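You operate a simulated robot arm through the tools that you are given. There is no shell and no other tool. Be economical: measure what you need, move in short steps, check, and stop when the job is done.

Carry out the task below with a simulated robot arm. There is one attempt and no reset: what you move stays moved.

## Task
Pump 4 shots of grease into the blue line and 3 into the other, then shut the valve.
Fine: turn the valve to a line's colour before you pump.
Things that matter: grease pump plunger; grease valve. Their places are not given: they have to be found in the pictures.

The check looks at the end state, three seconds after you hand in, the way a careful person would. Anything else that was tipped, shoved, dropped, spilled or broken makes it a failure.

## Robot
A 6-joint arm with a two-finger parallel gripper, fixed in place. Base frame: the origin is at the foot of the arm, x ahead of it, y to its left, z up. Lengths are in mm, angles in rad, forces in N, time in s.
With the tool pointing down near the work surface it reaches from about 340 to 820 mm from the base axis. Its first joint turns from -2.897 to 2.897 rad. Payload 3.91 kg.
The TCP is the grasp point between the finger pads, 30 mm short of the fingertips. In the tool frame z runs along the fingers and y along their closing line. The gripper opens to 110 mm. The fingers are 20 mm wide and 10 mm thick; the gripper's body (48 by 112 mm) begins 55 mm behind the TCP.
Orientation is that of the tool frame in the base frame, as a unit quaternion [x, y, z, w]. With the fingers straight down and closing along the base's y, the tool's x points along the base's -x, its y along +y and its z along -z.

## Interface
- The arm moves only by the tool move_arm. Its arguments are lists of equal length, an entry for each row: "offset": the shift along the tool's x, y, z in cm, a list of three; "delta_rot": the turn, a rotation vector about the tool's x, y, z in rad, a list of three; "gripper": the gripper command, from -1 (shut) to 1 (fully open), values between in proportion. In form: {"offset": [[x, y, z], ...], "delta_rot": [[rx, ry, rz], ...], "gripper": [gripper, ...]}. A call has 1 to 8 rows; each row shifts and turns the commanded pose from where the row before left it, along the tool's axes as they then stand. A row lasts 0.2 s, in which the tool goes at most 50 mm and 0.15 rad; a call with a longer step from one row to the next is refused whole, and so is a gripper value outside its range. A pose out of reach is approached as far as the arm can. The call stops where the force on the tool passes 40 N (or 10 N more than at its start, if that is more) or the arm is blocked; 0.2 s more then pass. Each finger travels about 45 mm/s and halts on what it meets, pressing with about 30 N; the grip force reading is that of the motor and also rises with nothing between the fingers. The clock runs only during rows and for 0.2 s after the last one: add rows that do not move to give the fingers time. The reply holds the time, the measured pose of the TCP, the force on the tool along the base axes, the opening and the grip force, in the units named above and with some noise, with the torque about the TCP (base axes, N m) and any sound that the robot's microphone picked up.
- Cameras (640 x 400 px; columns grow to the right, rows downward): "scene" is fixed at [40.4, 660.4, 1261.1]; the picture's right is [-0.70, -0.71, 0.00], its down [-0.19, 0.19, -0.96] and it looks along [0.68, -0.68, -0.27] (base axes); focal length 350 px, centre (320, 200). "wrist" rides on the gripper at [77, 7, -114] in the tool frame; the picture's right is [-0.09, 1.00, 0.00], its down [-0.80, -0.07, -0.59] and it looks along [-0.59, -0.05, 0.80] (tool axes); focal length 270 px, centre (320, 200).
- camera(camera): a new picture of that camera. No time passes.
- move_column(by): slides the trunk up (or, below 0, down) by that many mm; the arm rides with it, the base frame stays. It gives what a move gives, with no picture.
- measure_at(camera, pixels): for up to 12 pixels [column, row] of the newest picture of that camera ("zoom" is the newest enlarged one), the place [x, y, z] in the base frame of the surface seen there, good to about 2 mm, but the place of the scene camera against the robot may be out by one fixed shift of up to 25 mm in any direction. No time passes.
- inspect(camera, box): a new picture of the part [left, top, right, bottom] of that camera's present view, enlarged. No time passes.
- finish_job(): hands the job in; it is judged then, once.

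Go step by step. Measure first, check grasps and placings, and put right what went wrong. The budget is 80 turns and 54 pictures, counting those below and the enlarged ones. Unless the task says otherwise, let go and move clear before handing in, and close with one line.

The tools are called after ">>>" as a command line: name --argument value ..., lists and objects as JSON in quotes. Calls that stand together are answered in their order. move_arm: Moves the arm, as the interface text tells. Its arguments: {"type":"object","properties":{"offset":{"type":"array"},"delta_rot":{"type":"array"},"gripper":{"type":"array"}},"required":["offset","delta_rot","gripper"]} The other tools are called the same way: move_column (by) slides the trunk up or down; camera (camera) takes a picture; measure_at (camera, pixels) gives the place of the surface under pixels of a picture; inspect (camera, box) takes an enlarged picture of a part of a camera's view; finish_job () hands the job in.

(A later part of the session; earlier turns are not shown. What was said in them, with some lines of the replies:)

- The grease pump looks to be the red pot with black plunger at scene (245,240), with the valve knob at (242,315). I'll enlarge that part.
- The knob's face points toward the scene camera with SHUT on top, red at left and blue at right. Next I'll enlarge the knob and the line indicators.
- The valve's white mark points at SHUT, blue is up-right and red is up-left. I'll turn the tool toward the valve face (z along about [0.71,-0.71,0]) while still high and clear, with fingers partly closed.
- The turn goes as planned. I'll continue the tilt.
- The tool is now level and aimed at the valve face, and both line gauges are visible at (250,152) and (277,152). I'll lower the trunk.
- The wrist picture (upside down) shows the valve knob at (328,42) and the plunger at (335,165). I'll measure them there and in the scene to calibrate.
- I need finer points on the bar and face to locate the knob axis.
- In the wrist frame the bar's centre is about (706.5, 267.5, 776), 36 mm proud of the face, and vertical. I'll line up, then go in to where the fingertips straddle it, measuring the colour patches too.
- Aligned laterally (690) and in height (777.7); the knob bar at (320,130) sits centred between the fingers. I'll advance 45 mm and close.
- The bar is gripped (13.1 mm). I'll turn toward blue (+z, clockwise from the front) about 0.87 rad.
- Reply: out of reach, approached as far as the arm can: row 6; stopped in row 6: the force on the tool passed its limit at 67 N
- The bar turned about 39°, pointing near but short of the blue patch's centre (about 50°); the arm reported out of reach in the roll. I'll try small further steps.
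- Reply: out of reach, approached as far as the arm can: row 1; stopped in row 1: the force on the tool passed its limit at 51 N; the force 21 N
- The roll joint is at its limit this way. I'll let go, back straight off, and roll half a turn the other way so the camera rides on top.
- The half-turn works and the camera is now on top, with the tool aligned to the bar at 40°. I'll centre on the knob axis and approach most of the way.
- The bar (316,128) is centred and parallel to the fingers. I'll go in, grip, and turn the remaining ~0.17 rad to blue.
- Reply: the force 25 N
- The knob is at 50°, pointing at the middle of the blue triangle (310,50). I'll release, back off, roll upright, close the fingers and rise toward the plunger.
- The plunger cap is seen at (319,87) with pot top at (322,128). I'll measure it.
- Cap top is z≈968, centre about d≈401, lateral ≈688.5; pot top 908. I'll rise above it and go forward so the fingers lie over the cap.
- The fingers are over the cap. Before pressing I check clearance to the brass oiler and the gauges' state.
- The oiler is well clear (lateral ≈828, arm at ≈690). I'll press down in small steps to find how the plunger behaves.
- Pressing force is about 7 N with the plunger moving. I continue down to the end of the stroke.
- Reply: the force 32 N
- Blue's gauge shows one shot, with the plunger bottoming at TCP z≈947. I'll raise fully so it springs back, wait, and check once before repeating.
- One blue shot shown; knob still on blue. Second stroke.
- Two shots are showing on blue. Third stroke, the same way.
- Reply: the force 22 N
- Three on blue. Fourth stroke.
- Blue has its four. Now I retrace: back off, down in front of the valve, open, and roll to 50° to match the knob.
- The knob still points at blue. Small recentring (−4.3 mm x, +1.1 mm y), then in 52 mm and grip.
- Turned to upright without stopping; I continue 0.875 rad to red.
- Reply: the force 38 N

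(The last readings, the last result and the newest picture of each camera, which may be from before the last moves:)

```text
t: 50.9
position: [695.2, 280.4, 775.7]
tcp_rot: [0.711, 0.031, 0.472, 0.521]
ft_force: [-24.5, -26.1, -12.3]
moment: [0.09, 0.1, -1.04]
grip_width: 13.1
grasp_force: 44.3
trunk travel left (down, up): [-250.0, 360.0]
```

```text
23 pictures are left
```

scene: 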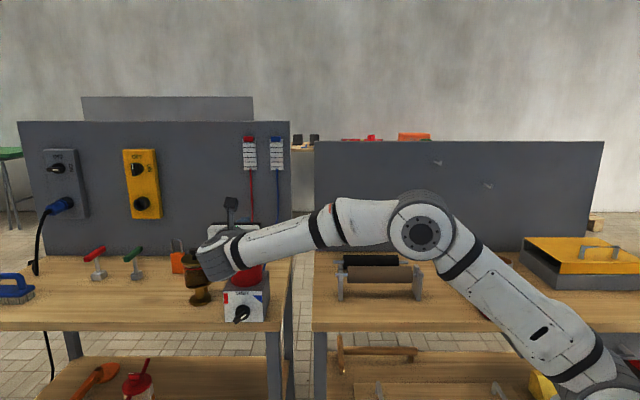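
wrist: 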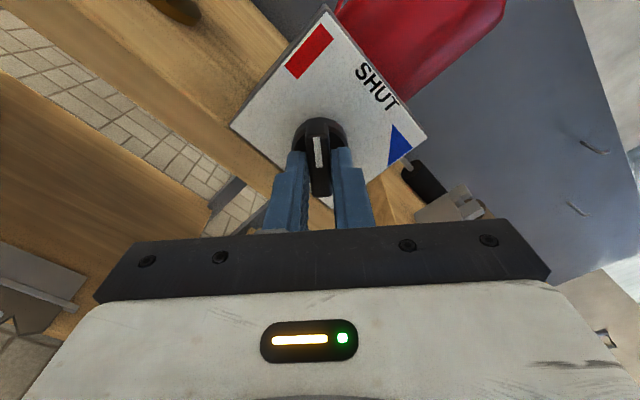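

The bar now points at the red patch (308,52). Release, back off, roll upright, close, and rise back to the plunger.

>>> move_arm --offset '[[0, 0, 0], [0, 0, 0], [0, 0, 0], [0, 0, -3], [0, 0, -5], [0, 0, -4], [0, 0, 0], [0, 0, 0]]' --delta_rot '[[0, 0, 0], [0, 0, 0], [0, 0, 0], [0, 0, 0], [0, 0, 0], [0, 0, 0], [0, 0, 0.145], [0, 0, 0.145]]' --gripper '[-0.2, -0.2, -0.2, -0.2, -0.2, -0.2, -0.9, -1]'

>>> move_arm --offset '[[0, 0, 0], [0, 0, 0], [0, 0, 0], [0, 0, 0], [4.8, 0, 0], [4.8, 0, 0], [4.8, 0, 0], [4.8, 0, 0]]' --delta_rot '[[0, 0, 0.145], [0, 0, 0.145], [0, 0, 0.145], [0, 0, 0.15], [0, 0, 0], [0, 0, 0], [0, 0, 0], [0, 0, 0]]' --gripper '[-1, -1, -1, -1, -1, -1, -1, -1]'

>>> camera --camera "wrist"

```text
t: 52.7
position: [610.7, 368.0, 776.0]
tcp_rot: [0.706, -0.072, 0.544, 0.446]
ft_force: [-0.2, 0.5, -0.3]
moment: [-0.01, -0.01, 0.04]
grip_width: 0.0
grasp_force: 6.9
trunk travel left (down, up): [-250.0, 360.0]
```

```text
t: 54.5
position: [610.9, 367.5, 968.3]
tcp_rot: [0.657, -0.271, 0.649, 0.272]
ft_force: [0.2, -0.6, -0.6]
moment: [-0.02, -0.01, -0.02]
grip_width: 0.0
grasp_force: 29.4
trunk travel left (down, up): [-250.0, 360.0]
```

```text
22 pictures are left
```

wrist: 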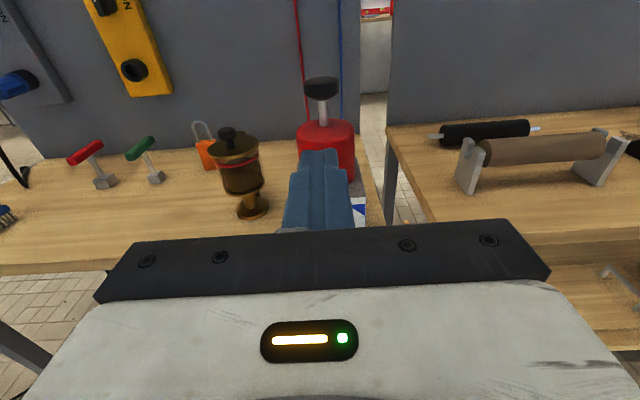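

The plunger is up at (320,87) as before. I'll rise 17 mm and go forward over it.

>>> move_arm --offset '[[1.8, 0.3, 0], [0, 0, 4.3], [0, 0, 4.3], [0, 0, 4.3], [0, 0, 4.3], [0, 0, 4.3], [0, 0, 0]]' --delta_rot '[[0, 0, 0], [0, 0, 0], [0, 0, 0], [0, 0, 0], [0, 0, 0], [0, 0, 0], [0, 0, 0]]' --gripper '[-1, -1, -1, -1, -1, -1, -1]'

>>> inspect --camera "scene" --box '[195, 130, 301, 330]'

```text
t: 56.1
position: [763.2, 212.8, 983.3]
tcp_rot: [0.657, -0.271, 0.65, 0.271]
ft_force: [-0.1, 0.2, 0.3]
moment: [-0.03, 0.03, 0.03]
grip_width: 0.0
grasp_force: 29.8
trunk travel left (down, up): [-250.0, 360.0]
```

```text
2.00 times, centred on (248, 230) of scene
```

zoom: 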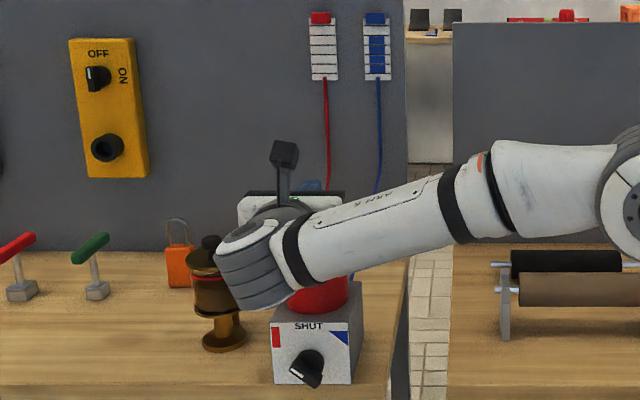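

The knob points toward red and the fingers are over the cap. First red stroke.

>>> move_arm --offset '[[-0.8, 0, 0], [-0.8, 0, 0], [-0.8, 0, 0], [-0.8, 0, 0], [-0.6, 0, 0], [-0.3, 0, 0], [0, 0, 0]]' --delta_rot '[[0, 0, 0], [0, 0, 0], [0, 0, 0], [0, 0, 0], [0, 0, 0], [0, 0, 0], [0, 0, 0]]' --gripper '[-1, -1, -1, -1, -1, -1, -1]'

>>> move_arm --offset '[[1.5, 0, 0], [1.5, 0, 0], [1.3, 0, 0], [0, 0, 0], [0, 0, 0], [0, 0, 0]]' --delta_rot '[[0, 0, 0], [0, 0, 0], [0, 0, 0], [0, 0, 0], [0, 0, 0], [0, 0, 0]]' --gripper '[-1, -1, -1, -1, -1, -1]'

>>> inspect --camera "scene" --box '[225, 130, 301, 200]'

```text
t: 57.7
position: [760.7, 212.7, 946.3]
tcp_rot: [0.655, -0.272, 0.651, 0.271]
ft_force: [7.4, 6.0, 20.7]
moment: [-0.04, -0.21, 0.12]
grip_width: 0.0
grasp_force: 30.1
trunk travel left (down, up): [-250.0, 360.0]
```

```text
t: 59.1
position: [762.3, 211.6, 987.0]
tcp_rot: [0.656, -0.272, 0.65, 0.271]
ft_force: [-0.1, 0.4, 0.0]
moment: [0.02, 0.02, 0.02]
grip_width: 0.1
grasp_force: 30.2
trunk travel left (down, up): [-250.0, 360.0]
```

```text
5.71 times, centred on (263, 165) of scene
```

zoom: 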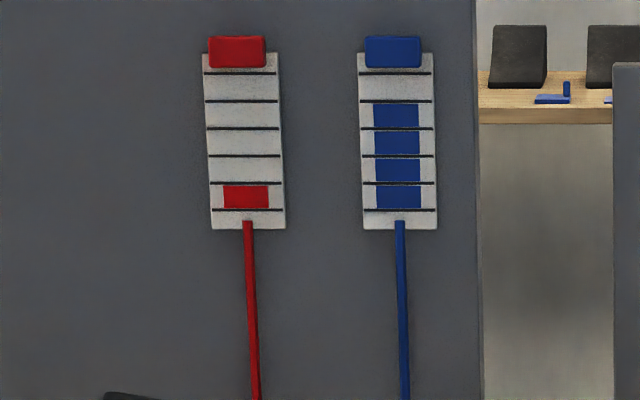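

One red, four blue. Second red stroke.

>>> move_arm --offset '[[-1.1, 0, 0], [-0.8, 0, 0], [-0.8, 0, 0], [-0.8, 0, 0], [-0.6, 0, 0], [-0.3, 0, 0], [0, 0, 0]]' --delta_rot '[[0, 0, 0], [0, 0, 0], [0, 0, 0], [0, 0, 0], [0, 0, 0], [0, 0, 0], [0, 0, 0]]' --gripper '[-1, -1, -1, -1, -1, -1, -1]'

>>> move_arm --offset '[[1.5, 0, 0], [1.5, 0, 0], [1.3, 0, 0], [0, 0, 0], [0, 0, 0], [0, 0, 0]]' --delta_rot '[[0, 0, 0], [0, 0, 0], [0, 0, 0], [0, 0, 0], [0, 0, 0], [0, 0, 0]]' --gripper '[-1, -1, -1, -1, -1, -1]'

>>> inspect --camera "scene" --box '[225, 130, 301, 200]'

```text
t: 60.7
position: [762.4, 210.2, 945.8]
tcp_rot: [0.655, -0.272, 0.651, 0.27]
ft_force: [11.3, 5.8, 25.2]
moment: [-0.1, -0.3, 0.1]
grip_width: 0.2
grasp_force: 29.6
trunk travel left (down, up): [-250.0, 360.0]
```

```text
t: 62.1
position: [763.5, 211.7, 984.8]
tcp_rot: [0.657, -0.272, 0.649, 0.271]
ft_force: [0.3, -0.2, 0.0]
moment: [-0.01, 0.01, -0.03]
grip_width: 0.0
grasp_force: 30.5
trunk travel left (down, up): [-250.0, 360.0]
```

```text
5.71 times, centred on (263, 165) of scene
```

zoom: 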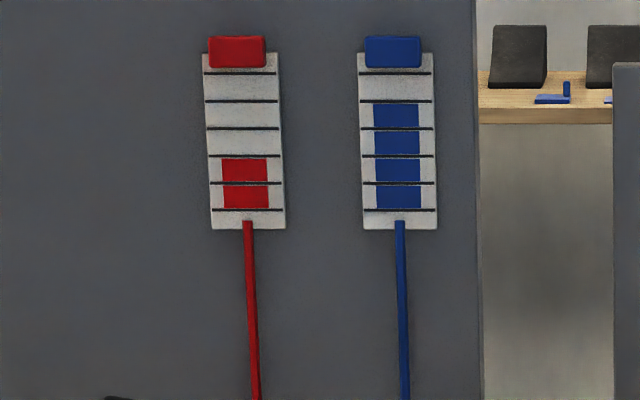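

Two red. Third and last red stroke.

>>> move_arm --offset '[[-1.0, 0, 0], [-0.8, 0, 0], [-0.8, 0, 0], [-0.8, 0, 0], [-0.6, 0, 0], [-0.3, 0, 0], [0, 0, 0]]' --delta_rot '[[0, 0, 0], [0, 0, 0], [0, 0, 0], [0, 0, 0], [0, 0, 0], [0, 0, 0], [0, 0, 0]]' --gripper '[-1, -1, -1, -1, -1, -1, -1]'

>>> move_arm --offset '[[1.5, 0, 0], [1.5, 0, 0], [1.3, 0, 0], [0, 0, 0], [0, 0, 0], [0, 0, 0]]' --delta_rot '[[0, 0, 0], [0, 0, 0], [0, 0, 0], [0, 0, 0], [0, 0, 0], [0, 0, 0]]' --gripper '[-1, -1, -1, -1, -1, -1]'

>>> inspect --camera "scene" --box '[225, 130, 301, 200]'

```text
t: 63.7
position: [762.8, 212.0, 946.0]
tcp_rot: [0.655, -0.272, 0.652, 0.27]
ft_force: [11.6, 6.4, 27.2]
moment: [-0.08, -0.27, 0.08]
grip_width: 0.0
grasp_force: 30.5
trunk travel left (down, up): [-250.0, 360.0]
```

```text
t: 65.1
position: [764.3, 211.8, 985.7]
tcp_rot: [0.656, -0.273, 0.648, 0.273]
ft_force: [0.3, 0.0, -0.3]
moment: [0.0, 0.02, 0.03]
grip_width: 0.1
grasp_force: 30.1
trunk travel left (down, up): [-250.0, 360.0]
```

```text
5.71 times, centred on (263, 165) of scene
```

zoom: 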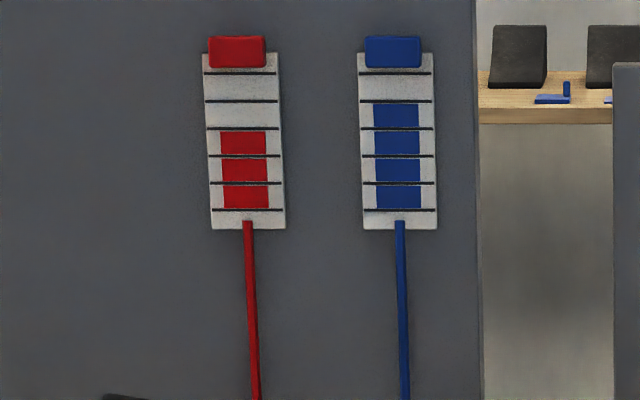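

Four blue and three red. Now back to the valve to shut it: retreat, lower, open, and roll to match red (−0.875).

>>> move_arm --offset '[[0.5, 0, 0], [0, 0, -4.3], [0, 0, -4.3], [0, 0, -4.3], [0, 0, -4.3], [0, 0, -4.3], [0, 0, 0]]' --delta_rot '[[0, 0, 0], [0, 0, 0], [0, 0, 0], [0, 0, 0], [0, 0, 0], [0, 0, 0], [0, 0, 0]]' --gripper '[-1, -1, -1, -1, -1, -1, -1]'

>>> move_arm --offset '[[-4.5, 0, 0], [-4.5, 0, 0], [-4.5, 0, 0], [-4.5, 0, 0], [-3.4, 0, 0], [0, 0, 0]]' --delta_rot '[[0, 0, 0], [0, 0, 0], [0, 0, 0], [0, 0, 0], [0, 0, 0], [0, 0, -0.145]]' --gripper '[-0.2, -0.2, -0.2, -0.2, -0.2, -0.2]'

>>> move_arm --offset '[[0, 0, 0], [0, 0, 0], [0, 0, 0], [0, 0, 0], [0, 0, 0], [0, 0, 3.5], [0, 0, 3.5], [0, 0, 0]]' --delta_rot '[[0, 0, -0.146], [0, 0, -0.146], [0, 0, -0.146], [0, 0, -0.146], [0, 0, -0.146], [0, 0, 0], [0, 0, 0], [0, 0, 0]]' --gripper '[-0.2, -0.2, -0.2, -0.2, -0.2, -0.2, -0.2, -0.2]'

>>> camera --camera "wrist"

```text
t: 66.7
position: [611.5, 361.8, 990.9]
tcp_rot: [0.656, -0.272, 0.649, 0.271]
ft_force: [-0.2, 0.2, -0.1]
moment: [0.01, 0.0, 0.0]
grip_width: 0.0
grasp_force: 29.6
trunk travel left (down, up): [-250.0, 360.0]
```

```text
t: 68.1
position: [609.9, 365.0, 778.7]
tcp_rot: [0.674, -0.223, 0.628, 0.319]
ft_force: [0.0, 0.5, -0.3]
moment: [-0.02, -0.02, 0.03]
grip_width: 43.8
grasp_force: 0.1
trunk travel left (down, up): [-250.0, 360.0]
```

```text
t: 69.9
position: [661.2, 315.4, 777.3]
tcp_rot: [0.71, 0.033, 0.473, 0.521]
ft_force: [-0.9, 0.4, -0.3]
moment: [0.01, -0.01, -0.03]
grip_width: 44.1
grasp_force: 0.0
trunk travel left (down, up): [-250.0, 360.0]
```

```text
17 pictures are left
```

wrist: 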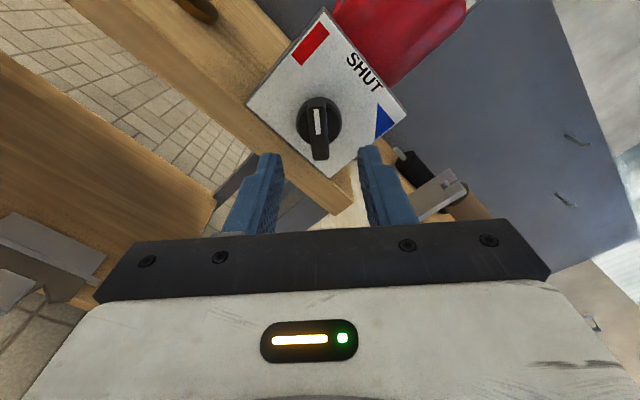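

Aligned with the bar on red. Go in, grip, and turn +0.875 rad back to SHUT.

>>> move_arm --offset '[[-0.11, -0.13, 0], [0, 0, 2.5], [0, 0, 2.4], [0, 0, 0], [0, 0, 0], [0, 0, 0], [0, 0, 0]]' --delta_rot '[[0, 0, 0], [0, 0, 0], [0, 0, 0], [0, 0, 0], [0, 0, 0], [0, 0, 0], [0, 0, 0]]' --gripper '[-0.2, -0.2, -0.2, -0.85, -0.85, -0.85, -0.85]'

>>> move_arm --offset '[[0, 0, 0], [0, 0, 0], [0, 0, 0], [0, 0, 0], [0, 0, 0], [0, 0, 0], [0, 0, 0], [0, 0, 0]]' --delta_rot '[[0, 0, 0.125], [0, 0, 0.125], [0, 0, 0.125], [0, 0, 0.125], [0, 0, 0.125], [0, 0, 0.125], [0, 0, 0.125], [0, 0, 0]]' --gripper '[-0.85, -0.85, -0.85, -0.85, -0.85, -0.85, -0.85, -0.85]'

>>> camera --camera "wrist"

```text
t: 71.5
position: [695.7, 279.3, 775.6]
tcp_rot: [0.71, 0.032, 0.473, 0.521]
ft_force: [-3.3, -4.9, 4.0]
moment: [-0.14, -0.08, -0.63]
grip_width: 12.8
grasp_force: 44.9
trunk travel left (down, up): [-250.0, 360.0]
```

```text
t: 73.3
position: [695.1, 280.6, 775.7]
tcp_rot: [0.657, -0.272, 0.649, 0.27]
ft_force: [25.6, 4.2, 9.6]
moment: [-0.55, -0.54, 0.59]
grip_width: 12.8
grasp_force: 45.2
trunk travel left (down, up): [-250.0, 360.0]
```

```text
16 pictures are left
```

wrist: 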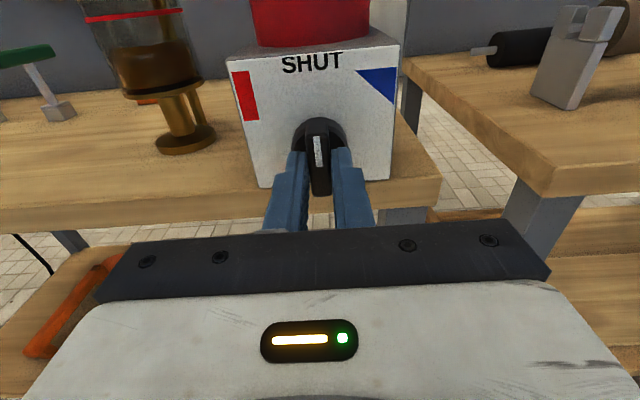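

The knob points straight at SHUT. I'll release, back away and check.

>>> move_arm --offset '[[0, 0, 0], [0, 0, 0], [0, 0, 0], [0, 0, -3], [0, 0, -5], [0, 0, -5], [0, 0, -3], [0, 0, 0]]' --delta_rot '[[0, 0, 0], [0, 0, 0], [0, 0, 0], [0, 0, 0], [0, 0, 0], [0, 0, 0], [0, 0, 0], [0, 0, 0]]' --gripper '[-0.2, -0.2, -0.2, -0.2, -0.2, -0.2, -0.2, -0.2]'

>>> camera --camera "scene"

>>> inspect --camera "scene" --box '[195, 130, 301, 330]'

>>> inspect --camera "scene" --box '[220, 285, 270, 330]'

```text
t: 75.1
position: [581.2, 395.4, 780.0]
tcp_rot: [0.657, -0.271, 0.649, 0.272]
ft_force: [-0.9, -0.6, -0.4]
moment: [-0.02, 0.01, 0.0]
grip_width: 43.8
grasp_force: 0.2
trunk travel left (down, up): [-250.0, 360.0]
```

```text
15 pictures are left
```

scene: 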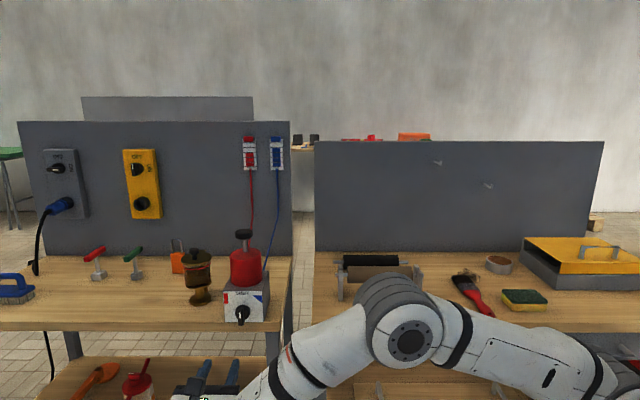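

```text
2.00 times, centred on (248, 230) of scene
```

zoom: 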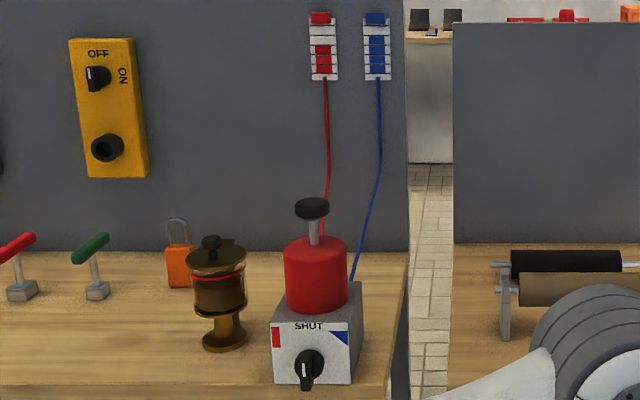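

```text
8.89 times, centred on (245, 308) of scene
```

zoom: 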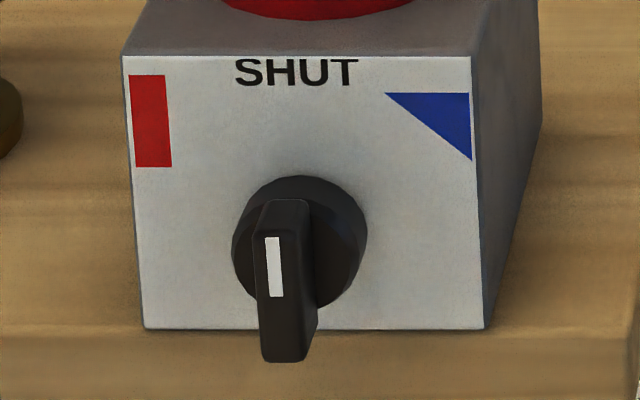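

The gauges read four blue and three red, the knob is exactly at SHUT as at the start, nothing else has moved, and the arm is clear. I'm handing in.

>>> finish_job

```text
The job is handed in.
```

I pumped 4 shots into the blue line and 3 into the red. The valve is shut, nothing else was moved, and the arm is clear.
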